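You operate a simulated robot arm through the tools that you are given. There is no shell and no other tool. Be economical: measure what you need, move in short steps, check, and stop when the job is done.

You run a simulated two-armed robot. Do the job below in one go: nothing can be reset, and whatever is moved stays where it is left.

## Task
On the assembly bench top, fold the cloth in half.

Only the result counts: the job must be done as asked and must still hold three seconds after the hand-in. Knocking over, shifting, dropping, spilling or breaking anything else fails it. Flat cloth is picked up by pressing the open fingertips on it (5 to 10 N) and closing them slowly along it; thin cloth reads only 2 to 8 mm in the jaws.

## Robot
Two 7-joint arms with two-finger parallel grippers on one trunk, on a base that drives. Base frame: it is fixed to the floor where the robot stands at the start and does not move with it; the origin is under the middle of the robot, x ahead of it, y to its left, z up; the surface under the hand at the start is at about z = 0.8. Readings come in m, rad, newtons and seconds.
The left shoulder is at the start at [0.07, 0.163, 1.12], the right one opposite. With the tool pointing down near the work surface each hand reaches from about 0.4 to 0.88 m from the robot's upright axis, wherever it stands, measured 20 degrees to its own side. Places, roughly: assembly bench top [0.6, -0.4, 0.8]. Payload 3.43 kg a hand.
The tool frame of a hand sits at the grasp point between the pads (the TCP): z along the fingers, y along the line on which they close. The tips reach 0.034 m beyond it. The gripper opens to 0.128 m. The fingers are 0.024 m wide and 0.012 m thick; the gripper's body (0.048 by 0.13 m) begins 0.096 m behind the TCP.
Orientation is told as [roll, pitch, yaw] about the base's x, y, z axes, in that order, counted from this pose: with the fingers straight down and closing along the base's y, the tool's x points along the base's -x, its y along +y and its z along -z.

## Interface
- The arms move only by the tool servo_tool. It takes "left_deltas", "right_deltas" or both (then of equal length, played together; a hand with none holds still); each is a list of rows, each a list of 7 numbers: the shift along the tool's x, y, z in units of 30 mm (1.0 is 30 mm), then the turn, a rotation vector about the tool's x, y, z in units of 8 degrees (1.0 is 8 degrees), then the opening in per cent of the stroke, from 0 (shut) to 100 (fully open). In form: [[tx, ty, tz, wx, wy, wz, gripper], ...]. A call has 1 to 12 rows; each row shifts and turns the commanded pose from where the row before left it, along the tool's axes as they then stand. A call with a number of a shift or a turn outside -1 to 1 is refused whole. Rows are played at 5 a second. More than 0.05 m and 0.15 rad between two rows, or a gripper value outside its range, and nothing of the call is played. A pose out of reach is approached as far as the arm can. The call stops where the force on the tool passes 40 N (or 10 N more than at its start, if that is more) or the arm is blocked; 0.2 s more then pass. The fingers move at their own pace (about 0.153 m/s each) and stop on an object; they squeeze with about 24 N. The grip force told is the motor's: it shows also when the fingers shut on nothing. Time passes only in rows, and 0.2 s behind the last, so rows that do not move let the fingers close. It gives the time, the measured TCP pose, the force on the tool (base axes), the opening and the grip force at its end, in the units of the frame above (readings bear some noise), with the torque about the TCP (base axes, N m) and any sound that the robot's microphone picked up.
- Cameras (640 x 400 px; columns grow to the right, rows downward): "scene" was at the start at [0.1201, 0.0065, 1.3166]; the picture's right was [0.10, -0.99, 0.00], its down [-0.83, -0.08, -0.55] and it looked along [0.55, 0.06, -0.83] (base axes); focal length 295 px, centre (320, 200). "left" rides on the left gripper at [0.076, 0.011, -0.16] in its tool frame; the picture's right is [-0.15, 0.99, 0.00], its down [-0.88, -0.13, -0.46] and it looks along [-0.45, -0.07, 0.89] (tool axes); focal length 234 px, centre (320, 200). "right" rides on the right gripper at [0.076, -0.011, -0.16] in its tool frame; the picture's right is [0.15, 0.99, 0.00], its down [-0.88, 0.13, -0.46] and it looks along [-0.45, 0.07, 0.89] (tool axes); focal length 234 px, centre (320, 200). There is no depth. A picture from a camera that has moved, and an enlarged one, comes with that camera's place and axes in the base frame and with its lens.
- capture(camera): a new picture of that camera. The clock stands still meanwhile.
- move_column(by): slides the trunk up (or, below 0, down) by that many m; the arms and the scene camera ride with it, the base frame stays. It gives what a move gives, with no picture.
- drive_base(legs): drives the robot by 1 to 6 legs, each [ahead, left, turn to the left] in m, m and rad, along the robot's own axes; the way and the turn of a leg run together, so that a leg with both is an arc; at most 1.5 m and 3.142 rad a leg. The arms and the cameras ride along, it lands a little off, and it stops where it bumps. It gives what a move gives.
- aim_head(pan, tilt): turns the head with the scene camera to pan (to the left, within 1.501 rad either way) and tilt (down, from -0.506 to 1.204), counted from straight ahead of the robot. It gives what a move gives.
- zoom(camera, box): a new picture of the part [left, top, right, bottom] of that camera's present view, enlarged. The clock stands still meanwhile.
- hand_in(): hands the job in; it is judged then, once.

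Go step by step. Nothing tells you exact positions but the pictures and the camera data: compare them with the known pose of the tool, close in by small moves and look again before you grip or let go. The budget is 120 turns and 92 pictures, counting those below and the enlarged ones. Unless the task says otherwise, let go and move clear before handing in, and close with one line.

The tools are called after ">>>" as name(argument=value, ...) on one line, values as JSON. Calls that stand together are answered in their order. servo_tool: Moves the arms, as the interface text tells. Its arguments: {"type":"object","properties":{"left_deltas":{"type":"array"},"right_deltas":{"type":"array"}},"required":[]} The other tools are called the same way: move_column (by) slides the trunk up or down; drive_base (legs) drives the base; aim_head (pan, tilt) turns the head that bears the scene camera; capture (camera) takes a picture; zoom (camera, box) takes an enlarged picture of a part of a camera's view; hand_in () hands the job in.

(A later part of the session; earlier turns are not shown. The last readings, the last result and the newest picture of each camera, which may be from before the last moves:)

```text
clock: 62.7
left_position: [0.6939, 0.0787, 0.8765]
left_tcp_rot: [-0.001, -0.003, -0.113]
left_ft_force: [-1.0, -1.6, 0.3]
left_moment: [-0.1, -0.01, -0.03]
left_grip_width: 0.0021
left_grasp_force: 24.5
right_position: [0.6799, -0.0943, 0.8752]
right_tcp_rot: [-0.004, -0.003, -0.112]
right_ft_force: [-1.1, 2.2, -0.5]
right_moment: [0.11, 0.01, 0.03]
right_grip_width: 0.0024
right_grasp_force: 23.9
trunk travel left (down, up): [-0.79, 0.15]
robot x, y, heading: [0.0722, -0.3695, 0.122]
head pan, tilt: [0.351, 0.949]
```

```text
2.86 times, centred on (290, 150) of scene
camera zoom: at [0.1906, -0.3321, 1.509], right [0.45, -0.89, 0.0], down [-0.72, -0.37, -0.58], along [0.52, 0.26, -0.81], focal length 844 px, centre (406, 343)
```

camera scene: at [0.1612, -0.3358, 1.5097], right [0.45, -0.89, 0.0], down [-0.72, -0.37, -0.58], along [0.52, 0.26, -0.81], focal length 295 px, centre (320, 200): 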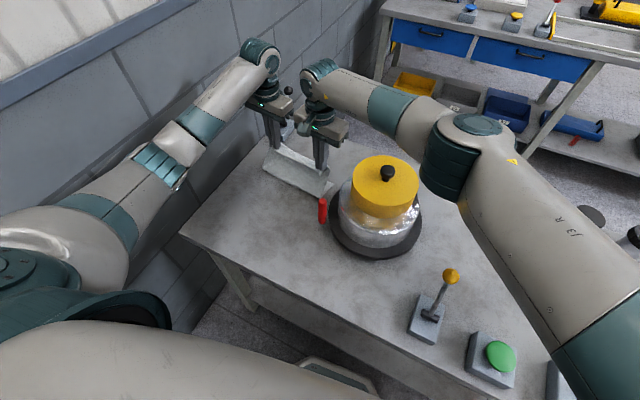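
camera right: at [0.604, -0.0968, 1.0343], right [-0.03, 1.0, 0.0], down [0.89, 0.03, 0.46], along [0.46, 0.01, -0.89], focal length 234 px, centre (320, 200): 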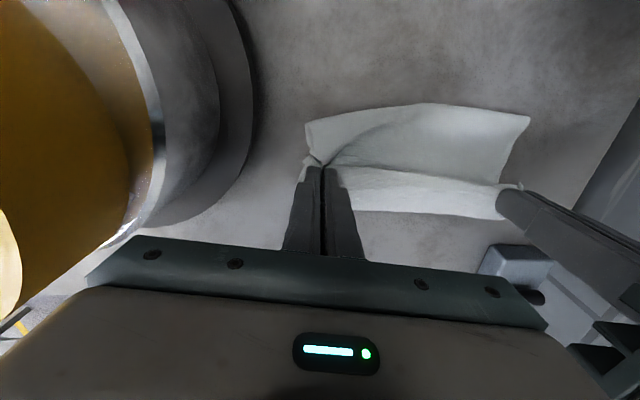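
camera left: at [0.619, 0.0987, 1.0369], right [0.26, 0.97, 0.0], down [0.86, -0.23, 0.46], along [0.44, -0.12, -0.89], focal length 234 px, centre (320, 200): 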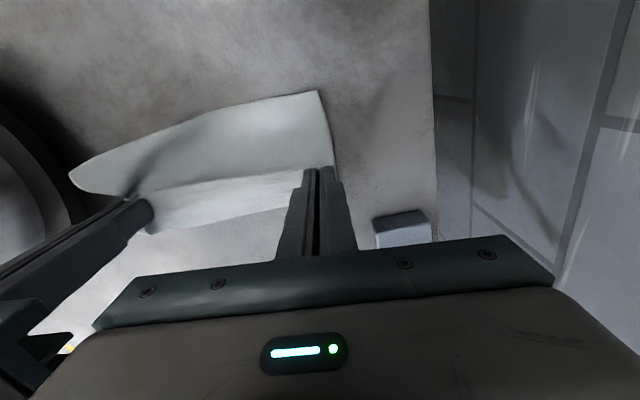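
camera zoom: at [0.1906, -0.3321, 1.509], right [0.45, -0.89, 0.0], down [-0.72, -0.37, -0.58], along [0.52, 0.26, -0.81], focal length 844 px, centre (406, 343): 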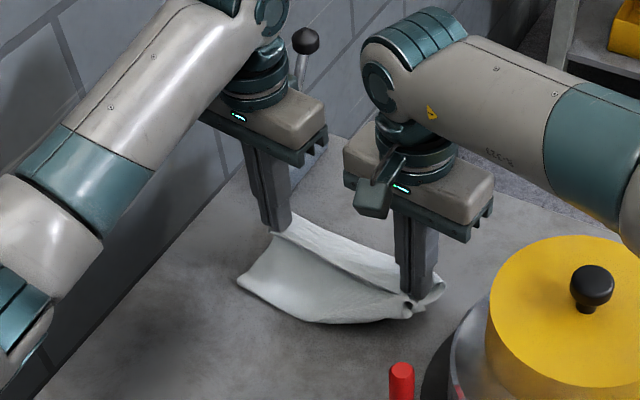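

The left is right, but the right hand took two layers. I lower the right, open it and look for the true corner.

>>> servo_tool(right_deltas=[[-0.05, 0, 0.3, 0, 0, 0, 0], [-0.05, 0, 0.3, 0, 0, 0, 0], [0, 0, 0, 0, 0, 0, 10], [0, 0, 0, 0, 0, 0, 30], [0, 0, -0.5, 0, 0, 0, 30], [0, 0, -0.8, 0, 0, 0, 30]])

>>> zoom(camera="right", box=[240, 60, 560, 260])

```text
clock: 64.1
left_position: [0.6935, 0.0791, 0.8773]
left_tcp_rot: [0.0, -0.001, -0.116]
left_ft_force: [0.0, -0.1, 0.2]
left_moment: [-0.02, 0.02, 0.01]
left_grip_width: 0.0019
left_grasp_force: 23.8
right_position: [0.6831, -0.0961, 0.898]
right_tcp_rot: [-0.003, -0.003, -0.113]
right_ft_force: [-0.2, 0.5, -0.2]
right_moment: [0.01, 0.01, 0.0]
right_grip_width: 0.0384
right_grasp_force: 0.1
trunk travel left (down, up): [-0.79, 0.15]
robot x, y, heading: [0.0755, -0.3723, 0.126]
head pan, tilt: [0.351, 0.949]
```

```text
2.00 times, centred on (400, 160) of right
camera zoom: at [0.6064, -0.0979, 1.056], right [-0.03, 1.0, 0.0], down [0.89, 0.03, 0.46], along [0.46, 0.01, -0.89], focal length 468 px, centre (160, 280)
```

zoom: 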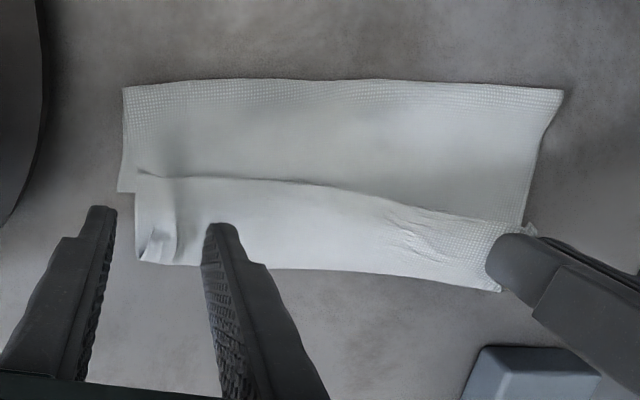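

The right corner has a standing ridge at about (0.70, −0.093). I grip it this time without pressing on the layers below.

>>> servo_tool(right_deltas=[[-0.45, 0.15, 0.6, 0, 0, 0, 30], [0, 0, 0.7, 0, 0, 0, 30], [0, 0, 0.6, 0, 0, 0, 26], [0, 0, 0, 0, 0, 0, 22], [0, 0, 0, 0, 0, 0, 18], [0, 0, 0, 0, 0, 0, 14], [0, 0, 0, 0, 0, 0, 10], [0, 0, 0, 0, 0, 0, 7], [0, 0, 0, 0, 0, 0, 4], [0, 0, 0, 0, 0, 0, 2], [0, 0, 0, 0, 0, 0, 0], [0, 0, 0, 0, 0, 0, 0]])

>>> servo_tool(right_deltas=[[0.05, 0, -0.35, 0, 0, 0, 0], [0.05, 0, -0.35, 0, 0, 0, 0], [0.05, 0, -0.35, 0, 0, 0, 0]])

>>> capture(camera="right")

```text
clock: 66.7
left_position: [0.6943, 0.0792, 0.8772]
left_tcp_rot: [0.001, -0.002, -0.114]
left_ft_force: [0.2, 0.4, -0.4]
left_moment: [-0.02, 0.02, 0.01]
left_grip_width: 0.0018
left_grasp_force: 24.3
right_position: [0.697, -0.0954, 0.8478]
right_tcp_rot: [-0.002, -0.003, -0.114]
right_ft_force: [-0.7, -0.1, 0.0]
right_moment: [-0.01, 0.0, -0.01]
right_grip_width: 0.0
right_grasp_force: 23.8
right hand out of reach, approached as far as the arm can: row 3
trunk travel left (down, up): [-0.79, 0.15]
robot x, y, heading: [0.0761, -0.3699, 0.121]
head pan, tilt: [0.351, 0.949]
```

```text
clock: 67.5
left_position: [0.6937, 0.0798, 0.8763]
left_tcp_rot: [0.0, -0.003, -0.115]
left_ft_force: [0.5, 0.4, 0.7]
left_moment: [-0.01, 0.01, 0.02]
left_grip_width: 0.0018
left_grasp_force: 24.0
right_position: [0.6931, -0.0941, 0.8798]
right_tcp_rot: [-0.003, -0.003, -0.113]
right_ft_force: [0.1, 0.0, -0.5]
right_moment: [-0.01, 0.01, 0.03]
right_grip_width: 0.0
right_grasp_force: 24.0
trunk travel left (down, up): [-0.79, 0.15]
robot x, y, heading: [0.0757, -0.3688, 0.116]
head pan, tilt: [0.351, 0.949]
```

```text
34 pictures are left
camera right: at [0.6165, -0.0959, 1.0381], right [-0.03, 1.0, 0.0], down [0.89, 0.03, 0.46], along [0.46, 0.01, -0.89], focal length 234 px, centre (320, 200)
```

right: 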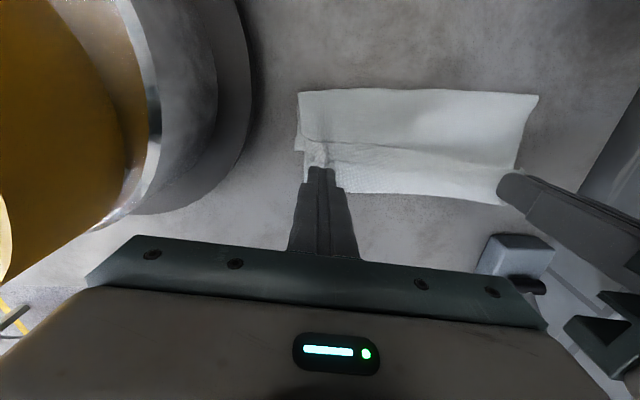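

It was too high and stopped by its reach limit. I repeat a few millimetres back and lower.

>>> servo_tool(right_deltas=[[0.12, -0.08, 0.1, 0, 0, 0, 28], [0, 0, 0.5, 0, 0, 0, 28], [0, 0, 0.5, 0, 0, 0, 28], [0, 0, 0.25, 0, 0, 0, 26], [0, 0, 0, 0, 0, 0, 22], [0, 0, 0, 0, 0, 0, 18], [0, 0, 0, 0, 0, 0, 14], [0, 0, 0, 0, 0, 0, 10], [0, 0, 0, 0, 0, 0, 6], [0, 0, 0, 0, 0, 0, 3], [0, 0, 0, 0, 0, 0, 0], [0, 0, 0, 0, 0, 0, 0]])

```text
clock: 70.1
left_position: [0.6943, 0.0793, 0.8772]
left_tcp_rot: [-0.001, -0.002, -0.115]
left_ft_force: [-0.4, -7.3, -1.6]
left_moment: [-0.24, -0.01, -0.01]
left_grip_width: 0.0018
left_grasp_force: 23.9
right_position: [0.69, -0.0948, 0.8408]
right_tcp_rot: [-0.002, -0.002, -0.114]
right_ft_force: [-0.3, 7.1, 1.9]
right_moment: [0.22, -0.02, 0.04]
right_grip_width: 0.0019
right_grasp_force: 23.7
trunk travel left (down, up): [-0.79, 0.15]
robot x, y, heading: [0.0717, -0.3709, 0.115]
head pan, tilt: [0.351, 0.949]
```

It is gripped, with tension along the near edge to the left hand. I lift it level with the left and check.

>>> servo_tool(right_deltas=[[0.05, 0.1, -0.4, 0, 0, 0, 0], [0.05, 0.05, -0.4, 0, 0, 0, 0], [0.05, 0, -0.4, 0, 0, 0, 0]])

>>> capture(camera="right")

>>> zoom(camera="scene", box=[200, 80, 380, 220])

```text
clock: 70.9
left_position: [0.6949, 0.08, 0.877]
left_tcp_rot: [0.0, -0.001, -0.112]
left_ft_force: [-1.0, -0.1, 0.0]
left_moment: [0.02, 0.02, -0.01]
left_grip_width: 0.0018
left_grasp_force: 24.2
right_position: [0.6884, -0.0916, 0.8766]
right_tcp_rot: [-0.003, -0.006, -0.114]
right_ft_force: [-0.2, 1.0, 0.4]
right_moment: [-0.02, 0.04, -0.01]
right_grip_width: 0.0016
right_grasp_force: 24.2
trunk travel left (down, up): [-0.79, 0.15]
robot x, y, heading: [0.0742, -0.3694, 0.118]
head pan, tilt: [0.351, 0.949]
```

```text
33 pictures are left
camera right: at [0.6118, -0.0926, 1.0351], right [-0.03, 1.0, 0.0], down [0.89, 0.03, 0.46], along [0.46, 0.01, -0.89], focal length 234 px, centre (320, 200)
```

right: 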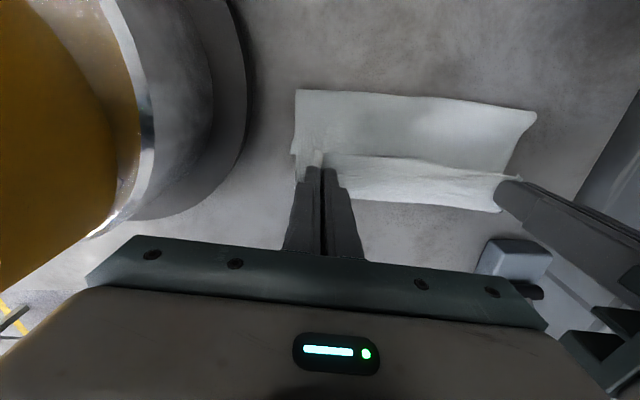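

```text
2.86 times, centred on (290, 150) of scene
camera zoom: at [0.1911, -0.3321, 1.509], right [0.45, -0.89, 0.0], down [-0.72, -0.37, -0.58], along [0.52, 0.26, -0.81], focal length 844 px, centre (406, 343)
```

zoom: 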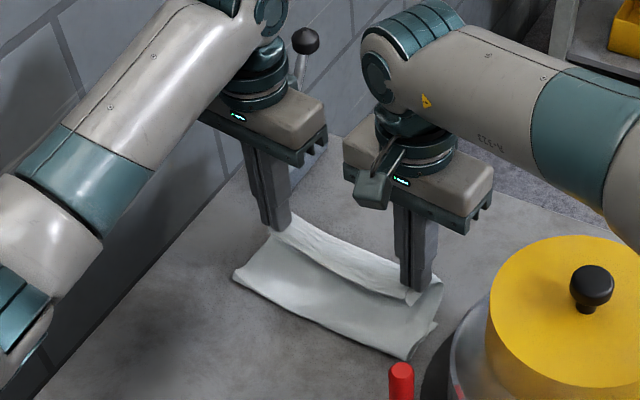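

Now both hold only the near edge. I peel it back and up to the middle, then lay it forward again.

>>> servo_tool(left_deltas=[[0.35, 0, -0.35, 0, 0, 0, 0], [0.35, 0, -0.35, 0, 0, 0, 0], [0.4, 0, -0.35, 0, 0, 0, 0], [0.4, 0, -0.3, 0, 0, 0, 0], [0.4, 0, -0.25, 0, 0, 0, 0], [0.45, 0, -0.2, 0, 0, 0, 0], [0.45, 0, -0.1, 0, 0, 0, 0], [0.45, 0, 0, 0, 0, 0, 0]], right_deltas=[[0.35, 0, -0.35, 0, 0, 0, 0], [0.35, 0, -0.35, 0, 0, 0, 0], [0.4, 0, -0.35, 0, 0, 0, 0], [0.4, 0, -0.3, 0, 0, 0, 0], [0.4, 0, -0.25, 0, 0, 0, 0], [0.45, 0, -0.2, 0, 0, 0, 0], [0.45, 0, -0.1, 0, 0, 0, 0], [0.45, 0, 0, 0, 0, 0, 0]])

>>> capture(camera="right")

>>> zoom(camera="scene", box=[200, 80, 380, 220])

```text
clock: 72.7
left_position: [0.5963, 0.0929, 0.934]
left_tcp_rot: [0.0, -0.003, -0.116]
left_ft_force: [1.2, 0.1, -0.5]
left_moment: [-0.02, 0.0, 0.02]
left_grip_width: 0.0019
left_grasp_force: 24.0
right_position: [0.5878, -0.0801, 0.9324]
right_tcp_rot: [-0.004, -0.004, -0.114]
right_ft_force: [0.8, 0.8, 0.2]
right_moment: [-0.01, 0.0, 0.02]
right_grip_width: 0.0015
right_grasp_force: 23.5
trunk travel left (down, up): [-0.79, 0.15]
robot x, y, heading: [0.0784, -0.3716, 0.121]
head pan, tilt: [0.351, 0.949]
```

```text
31 pictures are left
camera right: at [0.5112, -0.0823, 1.0919], right [-0.03, 1.0, 0.0], down [0.89, 0.03, 0.46], along [0.46, 0.01, -0.89], focal length 234 px, centre (320, 200)
```

right: 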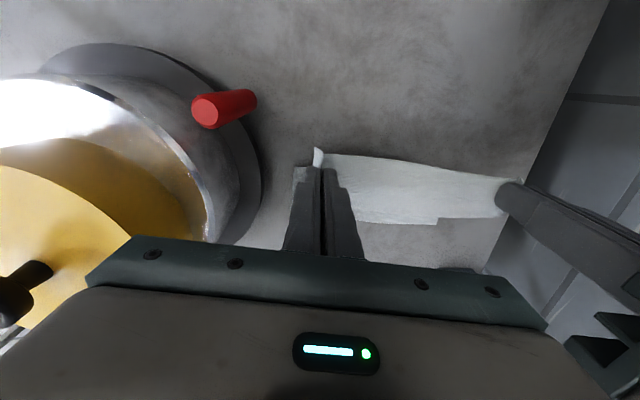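

```text
2.86 times, centred on (290, 150) of scene
camera zoom: at [0.1902, -0.3313, 1.5091], right [0.45, -0.89, 0.0], down [-0.72, -0.37, -0.58], along [0.52, 0.26, -0.81], focal length 844 px, centre (406, 343)
```

zoom: 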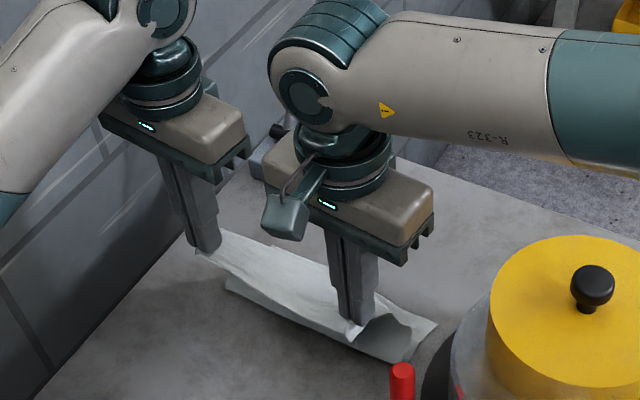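

The cloth is open to the middle and everything is held well. I lay it forward again, stopping short at about x 0.66 and z 0.865.

>>> servo_tool(left_deltas=[[-0.4, 0, 0.05, 0, 0, 0, 0], [-0.4, 0, 0.15, 0, 0, 0, 0], [-0.4, 0, 0.25, 0, 0, 0, 0], [-0.35, 0, 0.35, 0, 0, 0, 0], [-0.35, 0, 0.4, 0, 0, 0, 0], [-0.3, 0, 0.4, 0, 0, 0, 0], [-0.2, 0, 0.4, 0, 0, 0, 0], [0, 0, 0.2, 0, 0, 0, 0]], right_deltas=[[-0.4, 0, 0.05, 0, 0, 0, 0], [-0.4, 0, 0.15, 0, 0, 0, 0], [-0.4, 0, 0.25, 0, 0, 0, 0], [-0.35, 0, 0.35, 0, 0, 0, 0], [-0.35, 0, 0.4, 0, 0, 0, 0], [-0.3, 0, 0.4, 0, 0, 0, 0], [-0.2, 0, 0.4, 0, 0, 0, 0], [0, 0, 0.2, 0, 0, 0, 0]])

>>> zoom(camera="right", box=[240, 60, 560, 260])

>>> zoom(camera="left", box=[80, 60, 400, 260])

```text
clock: 74.5
left_position: [0.6679, 0.0829, 0.8667]
left_tcp_rot: [0.0, -0.002, -0.116]
left_ft_force: [-0.3, -0.4, 0.2]
left_moment: [-0.03, 0.0, -0.01]
left_grip_width: 0.0016
left_grasp_force: 23.8
right_position: [0.6593, -0.0869, 0.865]
right_tcp_rot: [-0.005, -0.004, -0.113]
right_ft_force: [-0.8, 0.7, -0.3]
right_moment: [0.02, -0.02, -0.01]
right_grip_width: 0.0019
right_grasp_force: 24.0
trunk travel left (down, up): [-0.79, 0.15]
robot x, y, heading: [0.0787, -0.3714, 0.116]
head pan, tilt: [0.351, 0.949]
```

```text
2.00 times, centred on (400, 160) of right
camera zoom: at [0.5836, -0.0893, 1.0239], right [-0.03, 1.0, 0.0], down [0.89, 0.03, 0.46], along [0.46, 0.01, -0.89], focal length 468 px, centre (160, 280)
```

zoom: 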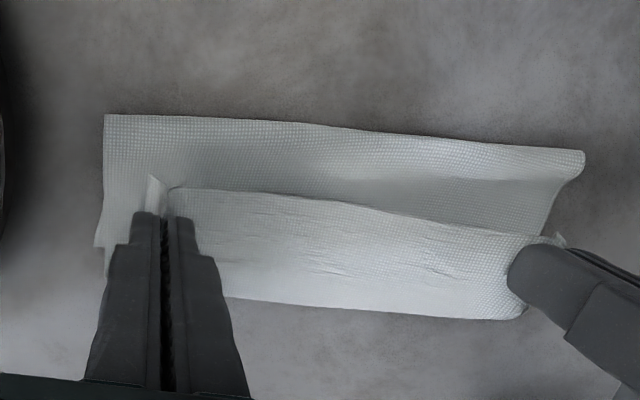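

```text
2.00 times, centred on (240, 160) of left
camera zoom: at [0.5925, 0.1022, 1.0271], right [0.26, 0.97, 0.0], down [0.86, -0.23, 0.46], along [0.44, -0.12, -0.89], focal length 468 px, centre (480, 280)
```

zoom: 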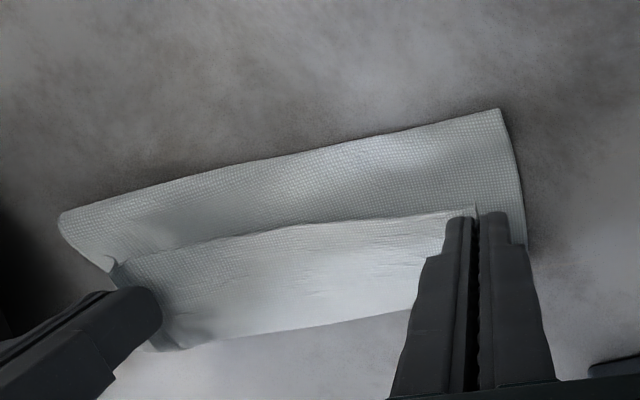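

The crease is about 2–3 cm too far forward again. I peel back a little further, to x ≈ 0.56, and then follow a quarter circle about the true midline.

>>> servo_tool(left_deltas=[[0.4, 0, -0.35, 0, 0, 0, 0], [0.4, 0, -0.35, 0, 0, 0, 0], [0.4, 0, -0.35, 0, 0, 0, 0], [0.4, 0, -0.3, 0, 0, 0, 0], [0.4, 0, -0.25, 0, 0, 0, 0], [0.4, 0, -0.2, 0, 0, 0, 0], [0.4, 0, -0.15, 0, 0, 0, 0], [0.4, 0, -0.05, 0, 0, 0, 0], [0, 0, 0, 0, 0, 0, 0]], right_deltas=[[0.4, 0, -0.35, 0, 0, 0, 0], [0.4, 0, -0.35, 0, 0, 0, 0], [0.4, 0, -0.35, 0, 0, 0, 0], [0.4, 0, -0.3, 0, 0, 0, 0], [0.4, 0, -0.25, 0, 0, 0, 0], [0.4, 0, -0.2, 0, 0, 0, 0], [0.4, 0, -0.15, 0, 0, 0, 0], [0.4, 0, -0.05, 0, 0, 0, 0], [0, 0, 0, 0, 0, 0, 0]])

>>> capture(camera="left")

```text
clock: 76.5
left_position: [0.5714, 0.0923, 0.9276]
left_tcp_rot: [0.0, -0.001, -0.116]
left_ft_force: [0.2, 1.0, 0.4]
left_moment: [0.01, 0.01, 0.0]
left_grip_width: 0.0019
left_grasp_force: 24.2
right_position: [0.5666, -0.0767, 0.9253]
right_tcp_rot: [-0.004, -0.003, -0.114]
right_ft_force: [-0.5, -0.3, -0.3]
right_moment: [-0.02, -0.01, 0.01]
right_grip_width: 0.0019
right_grasp_force: 24.5
trunk travel left (down, up): [-0.79, 0.15]
robot x, y, heading: [0.0784, -0.3671, 0.121]
head pan, tilt: [0.351, 0.949]
```

```text
27 pictures are left
camera left: at [0.4963, 0.1112, 1.0869], right [0.26, 0.97, 0.0], down [0.86, -0.23, 0.46], along [0.44, -0.12, -0.89], focal length 234 px, centre (320, 200)
```

left: 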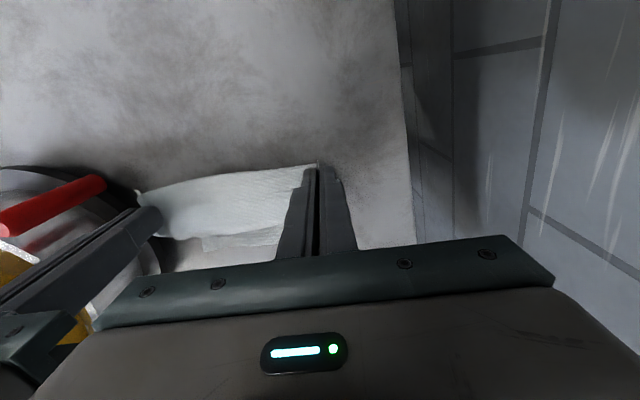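

The far edge has come back to x ≈ 0.676 (right) and 0.705 (left). I lay the near edge down along quarter circles matched to that, with the left hand ending about 2 cm ahead of the right.

>>> servo_tool(left_deltas=[[-0.61, 0, 0.06, 0, 0, 0, 0], [-0.59, 0, 0.17, 0, 0, 0, 0], [-0.54, 0, 0.27, 0, 0, 0, 0], [-0.47, 0, 0.36, 0, 0, 0, 0], [-0.39, 0, 0.43, 0, 0, 0, 0], [-0.29, 0, 0.48, 0, 0, 0, 0], [-0.18, 0, 0.52, 0, 0, 0, 0], [-0.06, 0, 0.45, 0, 0, 0, 0], [0, 0, 0, 0, 0, 0, 0]], right_deltas=[[-0.5, 0, 0.06, 0, 0, 0, 0], [-0.48, 0, 0.17, 0, 0, 0, 0], [-0.44, 0, 0.27, 0, 0, 0, 0], [-0.38, 0, 0.36, 0, 0, 0, 0], [-0.32, 0, 0.43, 0, 0, 0, 0], [-0.23, 0, 0.48, 0, 0, 0, 0], [-0.15, 0, 0.52, 0, 0, 0, 0], [-0.05, 0, 0.45, 0, 0, 0, 0], [0, 0, 0, 0, 0, 0, 0]])

>>> zoom(camera="right", box=[240, 60, 560, 260])

```text
clock: 78.5
left_position: [0.665, 0.0826, 0.8462]
left_tcp_rot: [0.001, -0.002, -0.115]
left_ft_force: [0.9, -0.5, -0.2]
left_moment: [-0.01, -0.01, 0.02]
left_grip_width: 0.0016
left_grasp_force: 23.9
right_position: [0.6406, -0.088, 0.8448]
right_tcp_rot: [-0.004, -0.004, -0.112]
right_ft_force: [0.5, -0.1, 0.1]
right_moment: [0.03, 0.03, -0.02]
right_grip_width: 0.0017
right_grasp_force: 24.4
trunk travel left (down, up): [-0.79, 0.15]
robot x, y, heading: [0.0761, -0.3672, 0.119]
head pan, tilt: [0.351, 0.949]
```

```text
2.00 times, centred on (400, 160) of right
camera zoom: at [0.5639, -0.0902, 1.0035], right [-0.03, 1.0, 0.0], down [0.89, 0.03, 0.46], along [0.46, 0.01, -0.89], focal length 468 px, centre (160, 280)
```

zoom: 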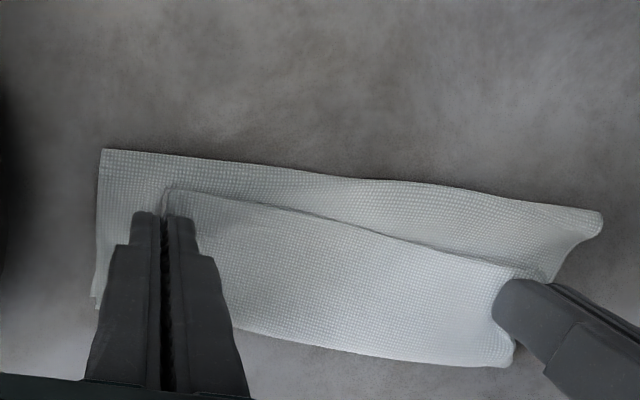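

The slack bulges ahead of the fingers because I gripped too far in from the edge. I will lay the cloth flat again and regrip with only the last few millimetres of the edge in the jaws.

>>> servo_tool(left_deltas=[[0.45, 0, -0.7, 0, 0, 0, 0], [0.5, 0, -0.7, 0, 0, 0, 0], [0.5, 0, -0.6, 0, 0, 0, 0], [0.55, 0, -0.4, 0, 0, 0, 0], [0.55, 0, -0.3, 0, 0, 0, 0], [0.55, 0, -0.1, 0, 0, 0, 0], [0.55, 0, 0.1, 0, 0, 0, 0], [0.55, 0, 0.3, 0, 0, 0, 0], [0.55, 0, 0.4, 0, 0, 0, 0], [0.55, 0, 0.6, 0, 0, 0, 0], [0.45, 0, 0.7, 0, 0, 0, 0], [0.4, 0, 0.7, 0, 0, 0, 0]], right_deltas=[[0.45, 0, -0.7, 0, 0, 0, 0], [0.5, 0, -0.7, 0, 0, 0, 0], [0.5, 0, -0.6, 0, 0, 0, 0], [0.53, 0, -0.4, 0, 0, 0, 0], [0.53, 0, -0.3, 0, 0, 0, 0], [0.53, 0, -0.1, 0, 0, 0, 0], [0.53, 0, 0.1, 0, 0, 0, 0], [0.53, 0, 0.3, 0, 0, 0, 0], [0.53, 0, 0.4, 0, 0, 0, 0], [0.53, 0, 0.6, 0, 0, 0, 0], [0.45, 0, 0.7, 0, 0, 0, 0], [0.4, 0, 0.7, 0, 0, 0, 0]])

>>> capture(camera="right")

```text
clock: 81.1
left_position: [0.4804, 0.1026, 0.8461]
left_tcp_rot: [0.0, -0.003, -0.117]
left_ft_force: [0.6, -0.4, 0.2]
left_moment: [-0.01, 0.01, 0.04]
left_grip_width: 0.0018
left_grasp_force: 23.6
right_position: [0.4599, -0.0664, 0.8432]
right_tcp_rot: [-0.004, -0.004, -0.115]
right_ft_force: [0.2, 0.5, 0.2]
right_moment: [0.0, -0.01, -0.02]
right_grip_width: 0.0017
right_grasp_force: 24.0
trunk travel left (down, up): [-0.79, 0.15]
robot x, y, heading: [0.0748, -0.3742, 0.118]
head pan, tilt: [0.351, 0.949]
```

```text
25 pictures are left
camera right: at [0.3828, -0.0688, 1.0019], right [-0.03, 1.0, 0.0], down [0.89, 0.03, 0.46], along [0.46, 0.01, -0.89], focal length 234 px, centre (320, 200)
```

right: 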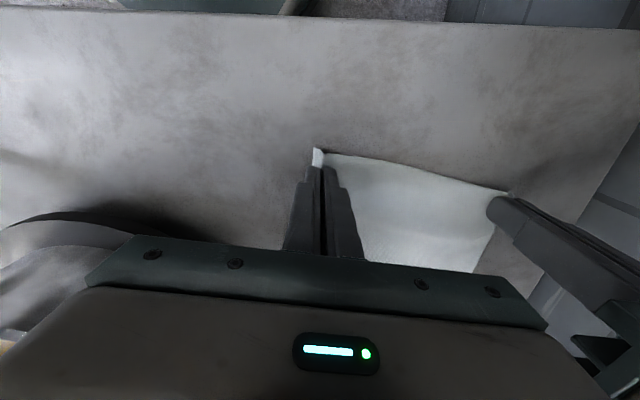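

The cloth is nearly flat again. I pull slightly to straighten it, lower, release and lift off.

>>> servo_tool(left_deltas=[[0.3, 0.05, 0.1, 0, 0, 0, 0], [0.2, 0.05, 0.1, 0, 0, 0, 0], [0, 0, 0, 0, 0, 0, 5], [0, 0, 0, 0, 0, 0, 15], [0, 0, 0, 0, 0, 0, 25], [0, 0, -0.5, 0, 0, 0, 25], [0, 0, -1, 0, 0, 0, 25], [0, 0, -1, 0, 0, 0, 25], [0, 0, -1, 0, 0, 0, 25]], right_deltas=[[0.3, -0.05, 0.1, 0, 0, 0, 0], [0.2, -0.05, 0.1, 0, 0, 0, 0], [0, 0, 0, 0, 0, 0, 5], [0, 0, 0, 0, 0, 0, 15], [0, 0, 0, 0, 0, 0, 25], [0, 0, -0.5, 0, 0, 0, 25], [0, 0, -1, 0, 0, 0, 25], [0, 0, -1, 0, 0, 0, 25], [0, 0, -1, 0, 0, 0, 25]])

>>> capture(camera="right")

>>> capture(camera="left")

```text
clock: 83.1
left_position: [0.4685, 0.109, 0.9438]
left_tcp_rot: [0.0, -0.001, -0.112]
left_ft_force: [0.0, -0.4, 0.1]
left_moment: [0.0, -0.05, 0.0]
left_grip_width: 0.0321
left_grasp_force: 0.1
right_position: [0.4431, -0.0666, 0.9413]
right_tcp_rot: [-0.002, -0.003, -0.114]
right_ft_force: [-0.9, -0.2, 0.1]
right_moment: [0.01, -0.01, 0.0]
right_grip_width: 0.0319
right_grasp_force: 0.0
trunk travel left (down, up): [-0.79, 0.15]
robot x, y, heading: [0.0754, -0.3714, 0.122]
head pan, tilt: [0.351, 0.949]
```

```text
24 pictures are left
camera right: at [0.368, -0.0688, 1.0996], right [-0.03, 1.0, 0.0], down [0.89, 0.03, 0.46], along [0.46, 0.01, -0.89], focal length 234 px, centre (320, 200)
```

right: 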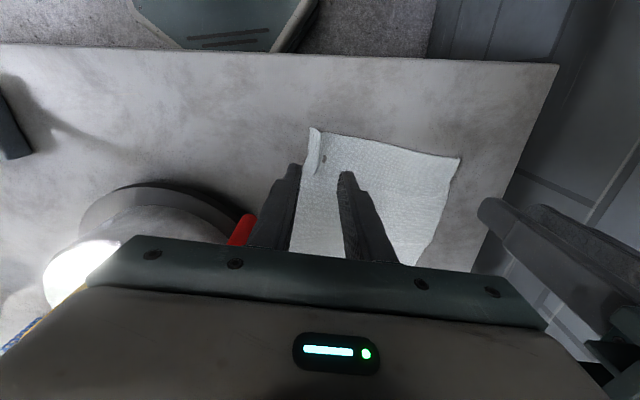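

```text
23 pictures are left
camera left: at [0.3934, 0.1275, 1.1035], right [0.26, 0.97, 0.0], down [0.86, -0.23, 0.46], along [0.44, -0.12, -0.89], focal length 234 px, centre (320, 200)
```

left: 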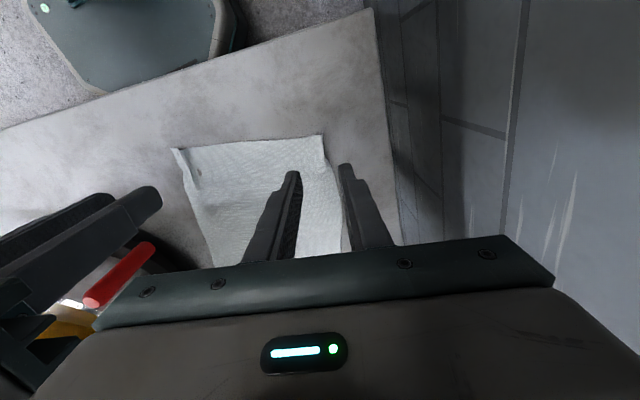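

The cloth is flat again, with C at (0.422, −0.078) and D at (0.454, 0.115). I place the fingers so that only about 7 mm of the edge lies under them, and go down.

>>> servo_tool(left_deltas=[[0.71, -0.38, 0.3, 0, 0, 0, 22], [0, 0, 0.9, 0, 0, 0, 22], [0, 0, 0.9, 0, 0, 0, 22], [0, 0, 0.9, 0, 0, 0, 22], [0, 0, 0.3, 0, 0, 0, 22]], right_deltas=[[0.78, -0.13, 0.3, 0, 0, 0, 22], [0, 0, 0.9, 0, 0, 0, 22], [0, 0, 0.9, 0, 0, 0, 22], [0, 0, 0.8, 0, 0, 0, 22], [0, 0, 0.3, 0, 0, 0, 22]])

>>> zoom(camera="right", box=[240, 60, 560, 260])

>>> zoom(camera="left", box=[80, 60, 400, 260])

```text
clock: 84.3
left_position: [0.4444, 0.0995, 0.8463]
left_tcp_rot: [-0.001, -0.001, -0.115]
left_ft_force: [-0.2, 0.6, 0.3]
left_moment: [0.02, 0.01, 0.02]
left_grip_width: 0.0282
left_grasp_force: 0.1
right_position: [0.4232, -0.068, 0.8446]
right_tcp_rot: [-0.004, -0.004, -0.114]
right_ft_force: [0.1, 0.4, -0.1]
right_moment: [0.02, -0.01, -0.02]
right_grip_width: 0.0282
right_grasp_force: 0.1
trunk travel left (down, up): [-0.79, 0.15]
robot x, y, heading: [0.078, -0.3702, 0.116]
head pan, tilt: [0.351, 0.949]
```

```text
2.00 times, centred on (400, 160) of right
camera zoom: at [0.3474, -0.0706, 1.0037], right [-0.03, 1.0, 0.0], down [0.89, 0.03, 0.46], along [0.46, 0.01, -0.89], focal length 468 px, centre (160, 280)
```

zoom: 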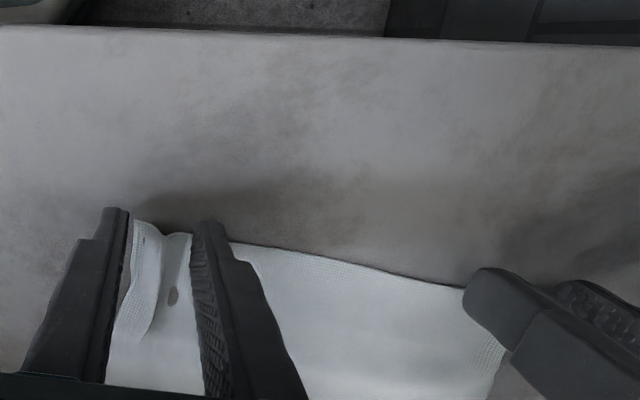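

```text
2.00 times, centred on (240, 160) of left
camera zoom: at [0.37, 0.1185, 1.0058], right [0.26, 0.97, 0.0], down [0.86, -0.23, 0.46], along [0.44, -0.12, -0.89], focal length 468 px, centre (480, 280)
```

zoom: 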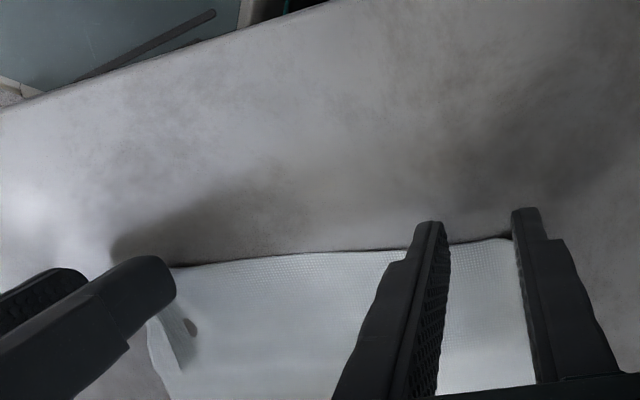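

The placement is good, with 6–7 mm of cloth under the fingers. I press down lightly.

>>> servo_tool(left_deltas=[[0, 0, 0.2, 0, 0, 0, 22], [0, 0, 0.1, 0, 0, 0, 22], [0, 0, 0.07, 0, 0, 0, 22]], right_deltas=[[0, 0, 0.2, 0, 0, 0, 22], [0, 0, 0.1, 0, 0, 0, 22], [0, 0, 0.03, 0, 0, 0, 22]])

```text
clock: 85.1
left_position: [0.4452, 0.1008, 0.8359]
left_tcp_rot: [0.002, -0.003, -0.113]
left_ft_force: [-0.8, 0.3, 7.6]
left_moment: [-0.06, -0.02, -0.01]
left_grip_width: 0.0281
left_grasp_force: 0.0
right_position: [0.4216, -0.069, 0.8351]
right_tcp_rot: [-0.004, -0.006, -0.113]
right_ft_force: [0.5, -0.2, -0.1]
right_moment: [0.02, -0.04, 0.0]
right_grip_width: 0.0283
right_grasp_force: 0.0
trunk travel left (down, up): [-0.79, 0.15]
robot x, y, heading: [0.0808, -0.3694, 0.125]
head pan, tilt: [0.351, 0.949]
```

>>> servo_tool(left_deltas=[[0, 0, 0.01, 0, 0, 0, 22], [0, 0, 0, 0, 0, 0, 22]], right_deltas=[[0, 0, 0.05, 0, 0, 0, 22], [0, 0, 0.02, 0, 0, 0, 22]])

```text
clock: 85.7
left_position: [0.4463, 0.1, 0.8356]
left_tcp_rot: [0.002, -0.003, -0.112]
left_ft_force: [-1.6, 3.4, 14.8]
left_moment: [-0.07, -0.1, 0.01]
left_grip_width: 0.0277
left_grasp_force: 0.1
right_position: [0.4219, -0.0685, 0.8355]
right_tcp_rot: [-0.002, -0.005, -0.113]
right_ft_force: [1.0, -1.2, 5.0]
right_moment: [0.08, -0.11, 0.0]
right_grip_width: 0.028
right_grasp_force: 0.1
trunk travel left (down, up): [-0.79, 0.15]
robot x, y, heading: [0.0763, -0.3719, 0.119]
head pan, tilt: [0.351, 0.949]
```

Left 15 N, right 5 N. I close both slowly.

>>> servo_tool(left_deltas=[[0, 0, -0.01, 0, 0, 0, 21], [0, 0, 0, 0, 0, 0, 19], [0, 0, 0, 0, 0, 0, 17], [0, 0, 0, 0, 0, 0, 15], [0, 0, 0, 0, 0, 0, 13], [0, 0, 0, 0, 0, 0, 11], [0, 0, 0, 0, 0, 0, 9], [0, 0, 0, 0, 0, 0, 7], [0, 0, 0, 0, 0, 0, 5], [0, 0, 0, 0, 0, 0, 3], [0, 0, 0, 0, 0, 0, 0], [0, 0, 0, 0, 0, 0, 0]], right_deltas=[[0, 0, 0.01, 0, 0, 0, 21], [0, 0, 0, 0, 0, 0, 19], [0, 0, 0, 0, 0, 0, 17], [0, 0, 0, 0, 0, 0, 15], [0, 0, 0, 0, 0, 0, 13], [0, 0, 0, 0, 0, 0, 11], [0, 0, 0, 0, 0, 0, 9], [0, 0, 0, 0, 0, 0, 7], [0, 0, 0, 0, 0, 0, 5], [0, 0, 0, 0, 0, 0, 3], [0, 0, 0, 0, 0, 0, 0], [0, 0, 0, 0, 0, 0, 0]])

```text
clock: 88.3
left_position: [0.4446, 0.0978, 0.8363]
left_tcp_rot: [0.001, -0.003, -0.115]
left_ft_force: [0.2, -4.2, 7.2]
left_moment: [-0.12, -0.07, -0.02]
left_grip_width: 0.0014
left_grasp_force: 23.9
right_position: [0.4217, -0.069, 0.8358]
right_tcp_rot: [-0.001, -0.005, -0.113]
right_ft_force: [2.3, 2.2, 21.8]
right_moment: [0.09, -0.21, 0.05]
right_grip_width: 0.0
right_grasp_force: 24.2
trunk travel left (down, up): [-0.79, 0.15]
robot x, y, heading: [0.075, -0.3686, 0.124]
head pan, tilt: [0.351, 0.949]
```

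The left holds the edge (1.4 mm); the right missed. I lift and reopen the right and look at its corner.

>>> servo_tool(left_deltas=[[0, -0.05, -0.1, 0, 0, 0, 0], [0, 0, 0, 0, 0, 0, 0], [0, 0, 0, 0, 0, 0, 0]], right_deltas=[[0, 0, -0.4, 0, 0, 0, 0], [0, 0, -0.4, 0, 0, 0, 22], [0, 0, 0, 0, 0, 0, 22]])

>>> zoom(camera="right", box=[240, 60, 560, 260])

```text
clock: 89.1
left_position: [0.4467, 0.0992, 0.8352]
left_tcp_rot: [0.0, -0.003, -0.114]
left_ft_force: [0.6, -0.1, 0.4]
left_moment: [0.03, -0.03, 0.0]
left_grip_width: 0.0014
left_grasp_force: 24.2
right_position: [0.4216, -0.0679, 0.8575]
right_tcp_rot: [-0.002, -0.003, -0.113]
right_ft_force: [0.0, -0.3, -0.4]
right_moment: [-0.03, 0.01, -0.01]
right_grip_width: 0.0283
right_grasp_force: 0.0
trunk travel left (down, up): [-0.79, 0.15]
robot x, y, heading: [0.0765, -0.3738, 0.121]
head pan, tilt: [0.351, 0.949]
```

```text
2.00 times, centred on (400, 160) of right
camera zoom: at [0.3464, -0.0695, 1.0168], right [-0.03, 1.0, 0.0], down [0.89, 0.03, 0.46], along [0.46, 0.01, -0.89], focal length 468 px, centre (160, 280)
```

zoom: 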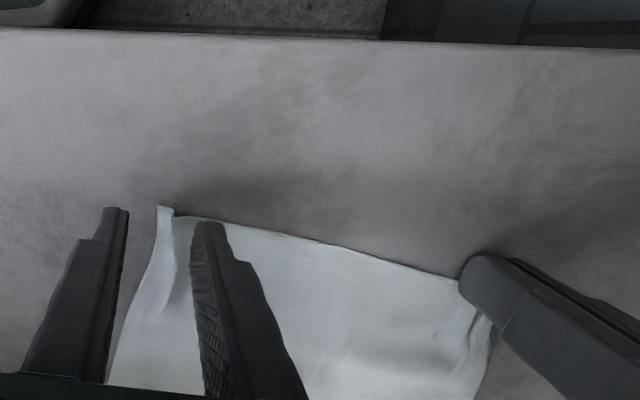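

The corner slipped inward to (0.419, −0.066). I shift the right hand 2 cm inward, press and close again.

>>> servo_tool(right_deltas=[[0.2, 0.65, 0.2, 0, 0, 0, 22], [0, 0, 0.4, 0, 0, 0, 22], [0, 0, 0.12, 0, 0, 0, 22], [0, 0, 0.05, 0, 0, 0, 22]])

```text
clock: 90.1
left_position: [0.4458, 0.0978, 0.8378]
left_tcp_rot: [0.002, -0.002, -0.115]
left_ft_force: [0.8, -1.0, -0.2]
left_moment: [-0.02, 0.01, -0.03]
left_grip_width: 0.0015
left_grasp_force: 24.0
right_position: [0.4187, -0.048, 0.8359]
right_tcp_rot: [-0.002, -0.004, -0.115]
right_ft_force: [1.2, -0.7, 8.4]
right_moment: [-0.14, -0.08, 0.03]
right_grip_width: 0.0284
right_grasp_force: 0.0
trunk travel left (down, up): [-0.79, 0.15]
robot x, y, heading: [0.0792, -0.3681, 0.125]
head pan, tilt: [0.351, 0.949]
```

>>> servo_tool(right_deltas=[[0, 0, 0.01, 0, 0, 0, 21], [0, 0, 0, 0, 0, 0, 19], [0, 0, 0, 0, 0, 0, 17], [0, 0, 0, 0, 0, 0, 15], [0, 0, 0, 0, 0, 0, 13], [0, 0, 0, 0, 0, 0, 11], [0, 0, 0, 0, 0, 0, 9], [0, 0, 0, 0, 0, 0, 7], [0, 0, 0, 0, 0, 0, 5], [0, 0, 0, 0, 0, 0, 3], [0, 0, 0, 0, 0, 0, 0], [0, 0, 0, 0, 0, 0, 0]])

```text
clock: 92.7
left_position: [0.4451, 0.0983, 0.8383]
left_tcp_rot: [0.004, -0.004, -0.115]
left_ft_force: [1.0, 0.2, 1.0]
left_moment: [-0.01, 0.0, -0.02]
left_grip_width: 0.0014
left_grasp_force: 23.8
right_position: [0.4189, -0.0488, 0.8352]
right_tcp_rot: [-0.003, -0.005, -0.114]
right_ft_force: [1.3, -1.4, 22.9]
right_moment: [-0.07, -0.16, 0.01]
right_grip_width: 0.0
right_grasp_force: 24.3
trunk travel left (down, up): [-0.79, 0.15]
robot x, y, heading: [0.0765, -0.3698, 0.123]
head pan, tilt: [0.351, 0.949]
```

Missed again, so the overlap is too small on the right. I lift and look.

>>> servo_tool(right_deltas=[[0, 0, -0.3, 0, 0, 0, 0], [0, 0, -0.3, 0, 0, 0, 22], [0, 0, 0, 0, 0, 0, 22]])

>>> zoom(camera="right", box=[240, 60, 560, 260])

```text
clock: 93.5
left_position: [0.4463, 0.0994, 0.8371]
left_tcp_rot: [0.0, -0.002, -0.116]
left_ft_force: [0.5, 0.2, 0.0]
left_moment: [-0.06, 0.0, 0.04]
left_grip_width: 0.0013
left_grasp_force: 23.8
right_position: [0.419, -0.0481, 0.8525]
right_tcp_rot: [-0.003, -0.003, -0.112]
right_ft_force: [-0.8, 0.2, -0.3]
right_moment: [0.03, 0.01, 0.01]
right_grip_width: 0.0283
right_grasp_force: 0.1
trunk travel left (down, up): [-0.79, 0.15]
robot x, y, heading: [0.0802, -0.3713, 0.12]
head pan, tilt: [0.351, 0.949]
```

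```text
2.00 times, centred on (400, 160) of right
camera zoom: at [0.3425, -0.0495, 1.0105], right [-0.03, 1.0, 0.0], down [0.89, 0.03, 0.46], along [0.46, 0.01, -0.89], focal length 468 px, centre (160, 280)
```

zoom: 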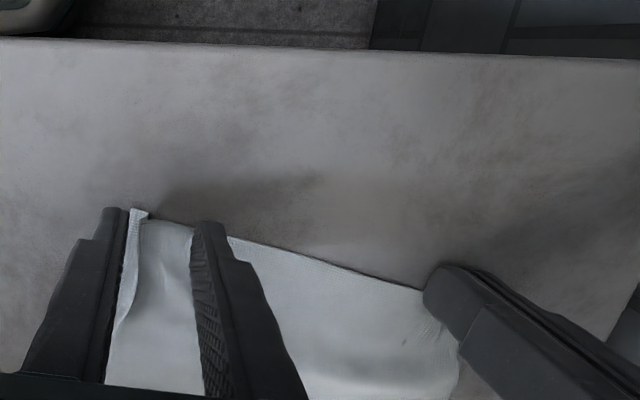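

I take a bit more overlap (about 13 mm), press slightly more firmly and close.

>>> servo_tool(right_deltas=[[-0.17, 0.15, 0.2, 0, 0, 0, 24], [0, 0, 0.3, 0, 0, 0, 24], [0, 0, 0.09, 0, 0, 0, 24], [0, 0, 0.03, 0, 0, 0, 24]])

```text
clock: 94.5
left_position: [0.4458, 0.0984, 0.839]
left_tcp_rot: [0.001, 0.0, -0.116]
left_ft_force: [-0.2, -0.4, -0.9]
left_moment: [-0.01, -0.01, -0.01]
left_grip_width: 0.0015
left_grasp_force: 24.3
right_position: [0.4247, -0.0443, 0.8339]
right_tcp_rot: [-0.003, -0.005, -0.115]
right_ft_force: [2.3, -0.5, 17.2]
right_moment: [-0.18, -0.03, 0.04]
right_grip_width: 0.0304
right_grasp_force: 0.1
trunk travel left (down, up): [-0.79, 0.15]
robot x, y, heading: [0.0765, -0.3724, 0.121]
head pan, tilt: [0.351, 0.949]
```

>>> servo_tool(right_deltas=[[0, 0, -0.02, 0, 0, 0, 22], [0, 0, 0, 0, 0, 0, 20], [0, 0, 0, 0, 0, 0, 18], [0, 0, 0, 0, 0, 0, 16], [0, 0, 0, 0, 0, 0, 14], [0, 0, 0, 0, 0, 0, 12], [0, 0, 0, 0, 0, 0, 10], [0, 0, 0, 0, 0, 0, 8], [0, 0, 0, 0, 0, 0, 6], [0, 0, 0, 0, 0, 0, 4], [0, 0, 0, 0, 0, 0, 2], [0, 0, 0, 0, 0, 0, 0]])

```text
clock: 97.1
left_position: [0.4443, 0.0971, 0.8386]
left_tcp_rot: [0.0, -0.003, -0.115]
left_ft_force: [-0.7, -2.9, -0.5]
left_moment: [-0.1, 0.02, -0.03]
left_grip_width: 0.0016
left_grasp_force: 23.8
right_position: [0.4235, -0.0433, 0.8367]
right_tcp_rot: [-0.002, -0.004, -0.114]
right_ft_force: [1.2, 1.9, 30.6]
right_moment: [-0.04, -0.09, 0.06]
right_grip_width: 0.007
right_grasp_force: 23.8
trunk travel left (down, up): [-0.79, 0.15]
robot x, y, heading: [0.0762, -0.3731, 0.12]
head pan, tilt: [0.351, 0.949]
```

Both edges are held now. I raise the edge through the first quarter of the arc to above the midline and look for the far edge.

>>> servo_tool(left_deltas=[[-0.07, 0, -0.68, 0, 0, 0, 0], [-0.23, 0, -0.66, 0, 0, 0, 0], [-0.37, 0, -0.61, 0, 0, 0, 0], [-0.49, 0, -0.53, 0, 0, 0, 0], [-0.6, 0, -0.43, 0, 0, 0, 0], [-0.68, 0, -0.33, 0, 0, 0, 0], [-0.74, 0, -0.2, 0, 0, 0, 0], [-0.77, 0, -0.07, 0, 0, 0, 0], [0, 0, 0, 0, 0, 0, 0]], right_deltas=[[-0.07, 0, -0.68, 0, 0, 0, 0], [-0.21, 0, -0.66, 0, 0, 0, 0], [-0.34, 0, -0.61, 0, 0, 0, 0], [-0.45, 0, -0.53, 0, 0, 0, 0], [-0.55, 0, -0.43, 0, 0, 0, 0], [-0.63, 0, -0.33, 0, 0, 0, 0], [-0.69, 0, -0.2, 0, 0, 0, 0], [-0.71, 0, -0.07, 0, 0, 0, 0], [0, 0, 0, 0, 0, 0, 0]])

>>> capture(camera="left")

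>>> capture(camera="right")

```text
clock: 99.1
left_position: [0.5626, 0.0839, 0.9416]
left_tcp_rot: [0.001, -0.001, -0.115]
left_ft_force: [-1.8, -7.1, 0.1]
left_moment: [-0.24, 0.06, -0.09]
left_grip_width: 0.0013
left_grasp_force: 23.9
right_position: [0.5335, -0.0556, 0.9395]
right_tcp_rot: [-0.003, -0.005, -0.114]
right_ft_force: [1.5, 7.3, 0.1]
right_moment: [0.22, -0.07, 0.03]
right_grip_width: 0.0018
right_grasp_force: 24.0
trunk travel left (down, up): [-0.79, 0.15]
robot x, y, heading: [0.0776, -0.3691, 0.125]
head pan, tilt: [0.351, 0.949]
```

```text
18 pictures are left
camera left: at [0.4875, 0.1033, 1.1018], right [0.26, 0.97, 0.0], down [0.86, -0.23, 0.46], along [0.44, -0.12, -0.89], focal length 234 px, centre (320, 200)
```

left: 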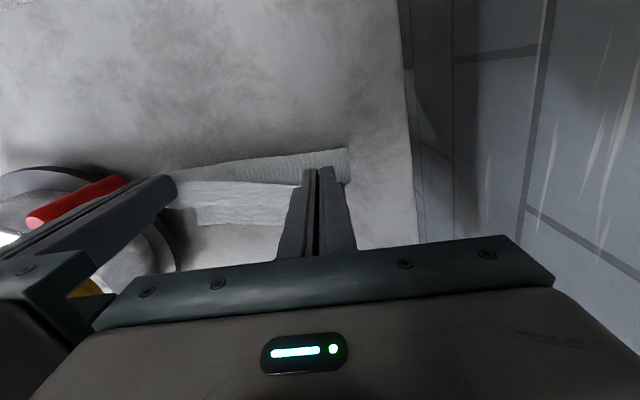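

```text
17 pictures are left
camera right: at [0.4574, -0.0581, 1.0991], right [-0.03, 1.0, 0.0], down [0.89, 0.03, 0.46], along [0.46, 0.01, -0.89], focal length 234 px, centre (320, 200)
```

right: 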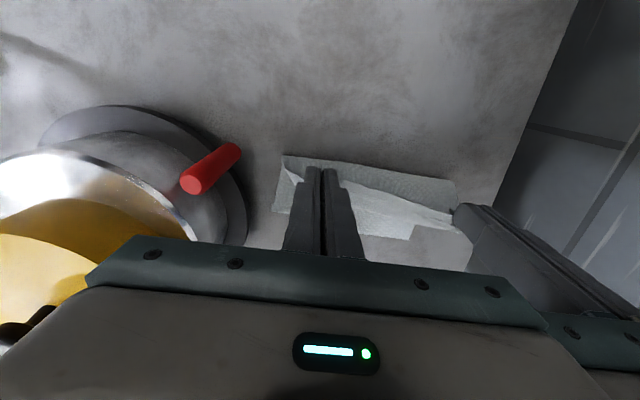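

This is a much better shape: the sheet now bends behind the hands close to the midline, and the far edge runs from about x 0.645 (right) to 0.685 (left). I carry the edge down along the second quarter.

>>> servo_tool(left_deltas=[[-0.68, -0.05, 0.06, 0, 0, 0, 0], [-0.66, 0, 0.18, 0, 0, 0, 0], [-0.6, 0, 0.3, 0, 0, 0, 0], [-0.53, 0, 0.4, 0, 0, 0, 0], [-0.44, 0, 0.49, 0, 0, 0, 0], [-0.32, 0, 0.56, 0, 0, 0, 0], [-0.2, 0, 0.56, 0, 0, 0, 0], [-0.07, 0, 0.4, 0, 0, 0, 0], [0, 0, 0, 0, 0, 0, 0]], right_deltas=[[-0.7, 0.05, 0.06, 0, 0, 0, 0], [-0.68, 0, 0.18, 0, 0, 0, 0], [-0.62, 0, 0.3, 0, 0, 0, 0], [-0.54, 0, 0.4, 0, 0, 0, 0], [-0.45, 0, 0.49, 0, 0, 0, 0], [-0.33, 0, 0.56, 0, 0, 0, 0], [-0.21, 0, 0.56, 0, 0, 0, 0], [-0.07, 0, 0.4, 0, 0, 0, 0], [0, 0, 0, 0, 0, 0, 0]])

>>> zoom(camera="right", box=[240, 60, 560, 260])

>>> zoom(camera="left", box=[80, 60, 400, 260])

```text
clock: 101.1
left_position: [0.6667, 0.0712, 0.8535]
left_tcp_rot: [0.0, -0.002, -0.115]
left_ft_force: [-1.1, -2.6, 0.4]
left_moment: [-0.13, 0.0, -0.04]
left_grip_width: 0.0017
left_grasp_force: 24.0
right_position: [0.6406, -0.0669, 0.8515]
right_tcp_rot: [-0.002, -0.004, -0.113]
right_ft_force: [0.9, 3.4, -1.1]
right_moment: [0.13, -0.02, 0.04]
right_grip_width: 0.0021
right_grasp_force: 24.1
trunk travel left (down, up): [-0.79, 0.15]
robot x, y, heading: [0.0776, -0.3698, 0.124]
head pan, tilt: [0.351, 0.949]
```

```text
2.00 times, centred on (400, 160) of right
camera zoom: at [0.5645, -0.0686, 1.0108], right [-0.03, 1.0, 0.0], down [0.89, 0.03, 0.46], along [0.46, 0.01, -0.89], focal length 468 px, centre (160, 280)
```

zoom: 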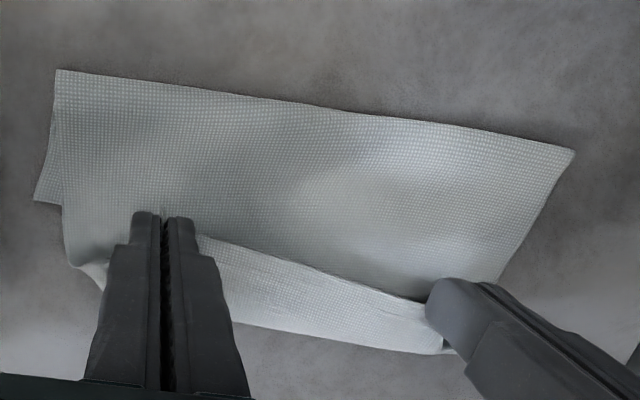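

```text
2.00 times, centred on (240, 160) of left
camera zoom: at [0.5911, 0.091, 1.0136], right [0.26, 0.97, 0.0], down [0.86, -0.23, 0.46], along [0.44, -0.12, -0.89], focal length 468 px, centre (480, 280)
```

zoom: 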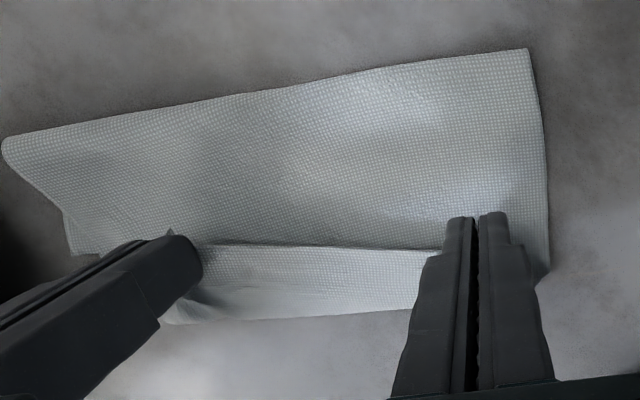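

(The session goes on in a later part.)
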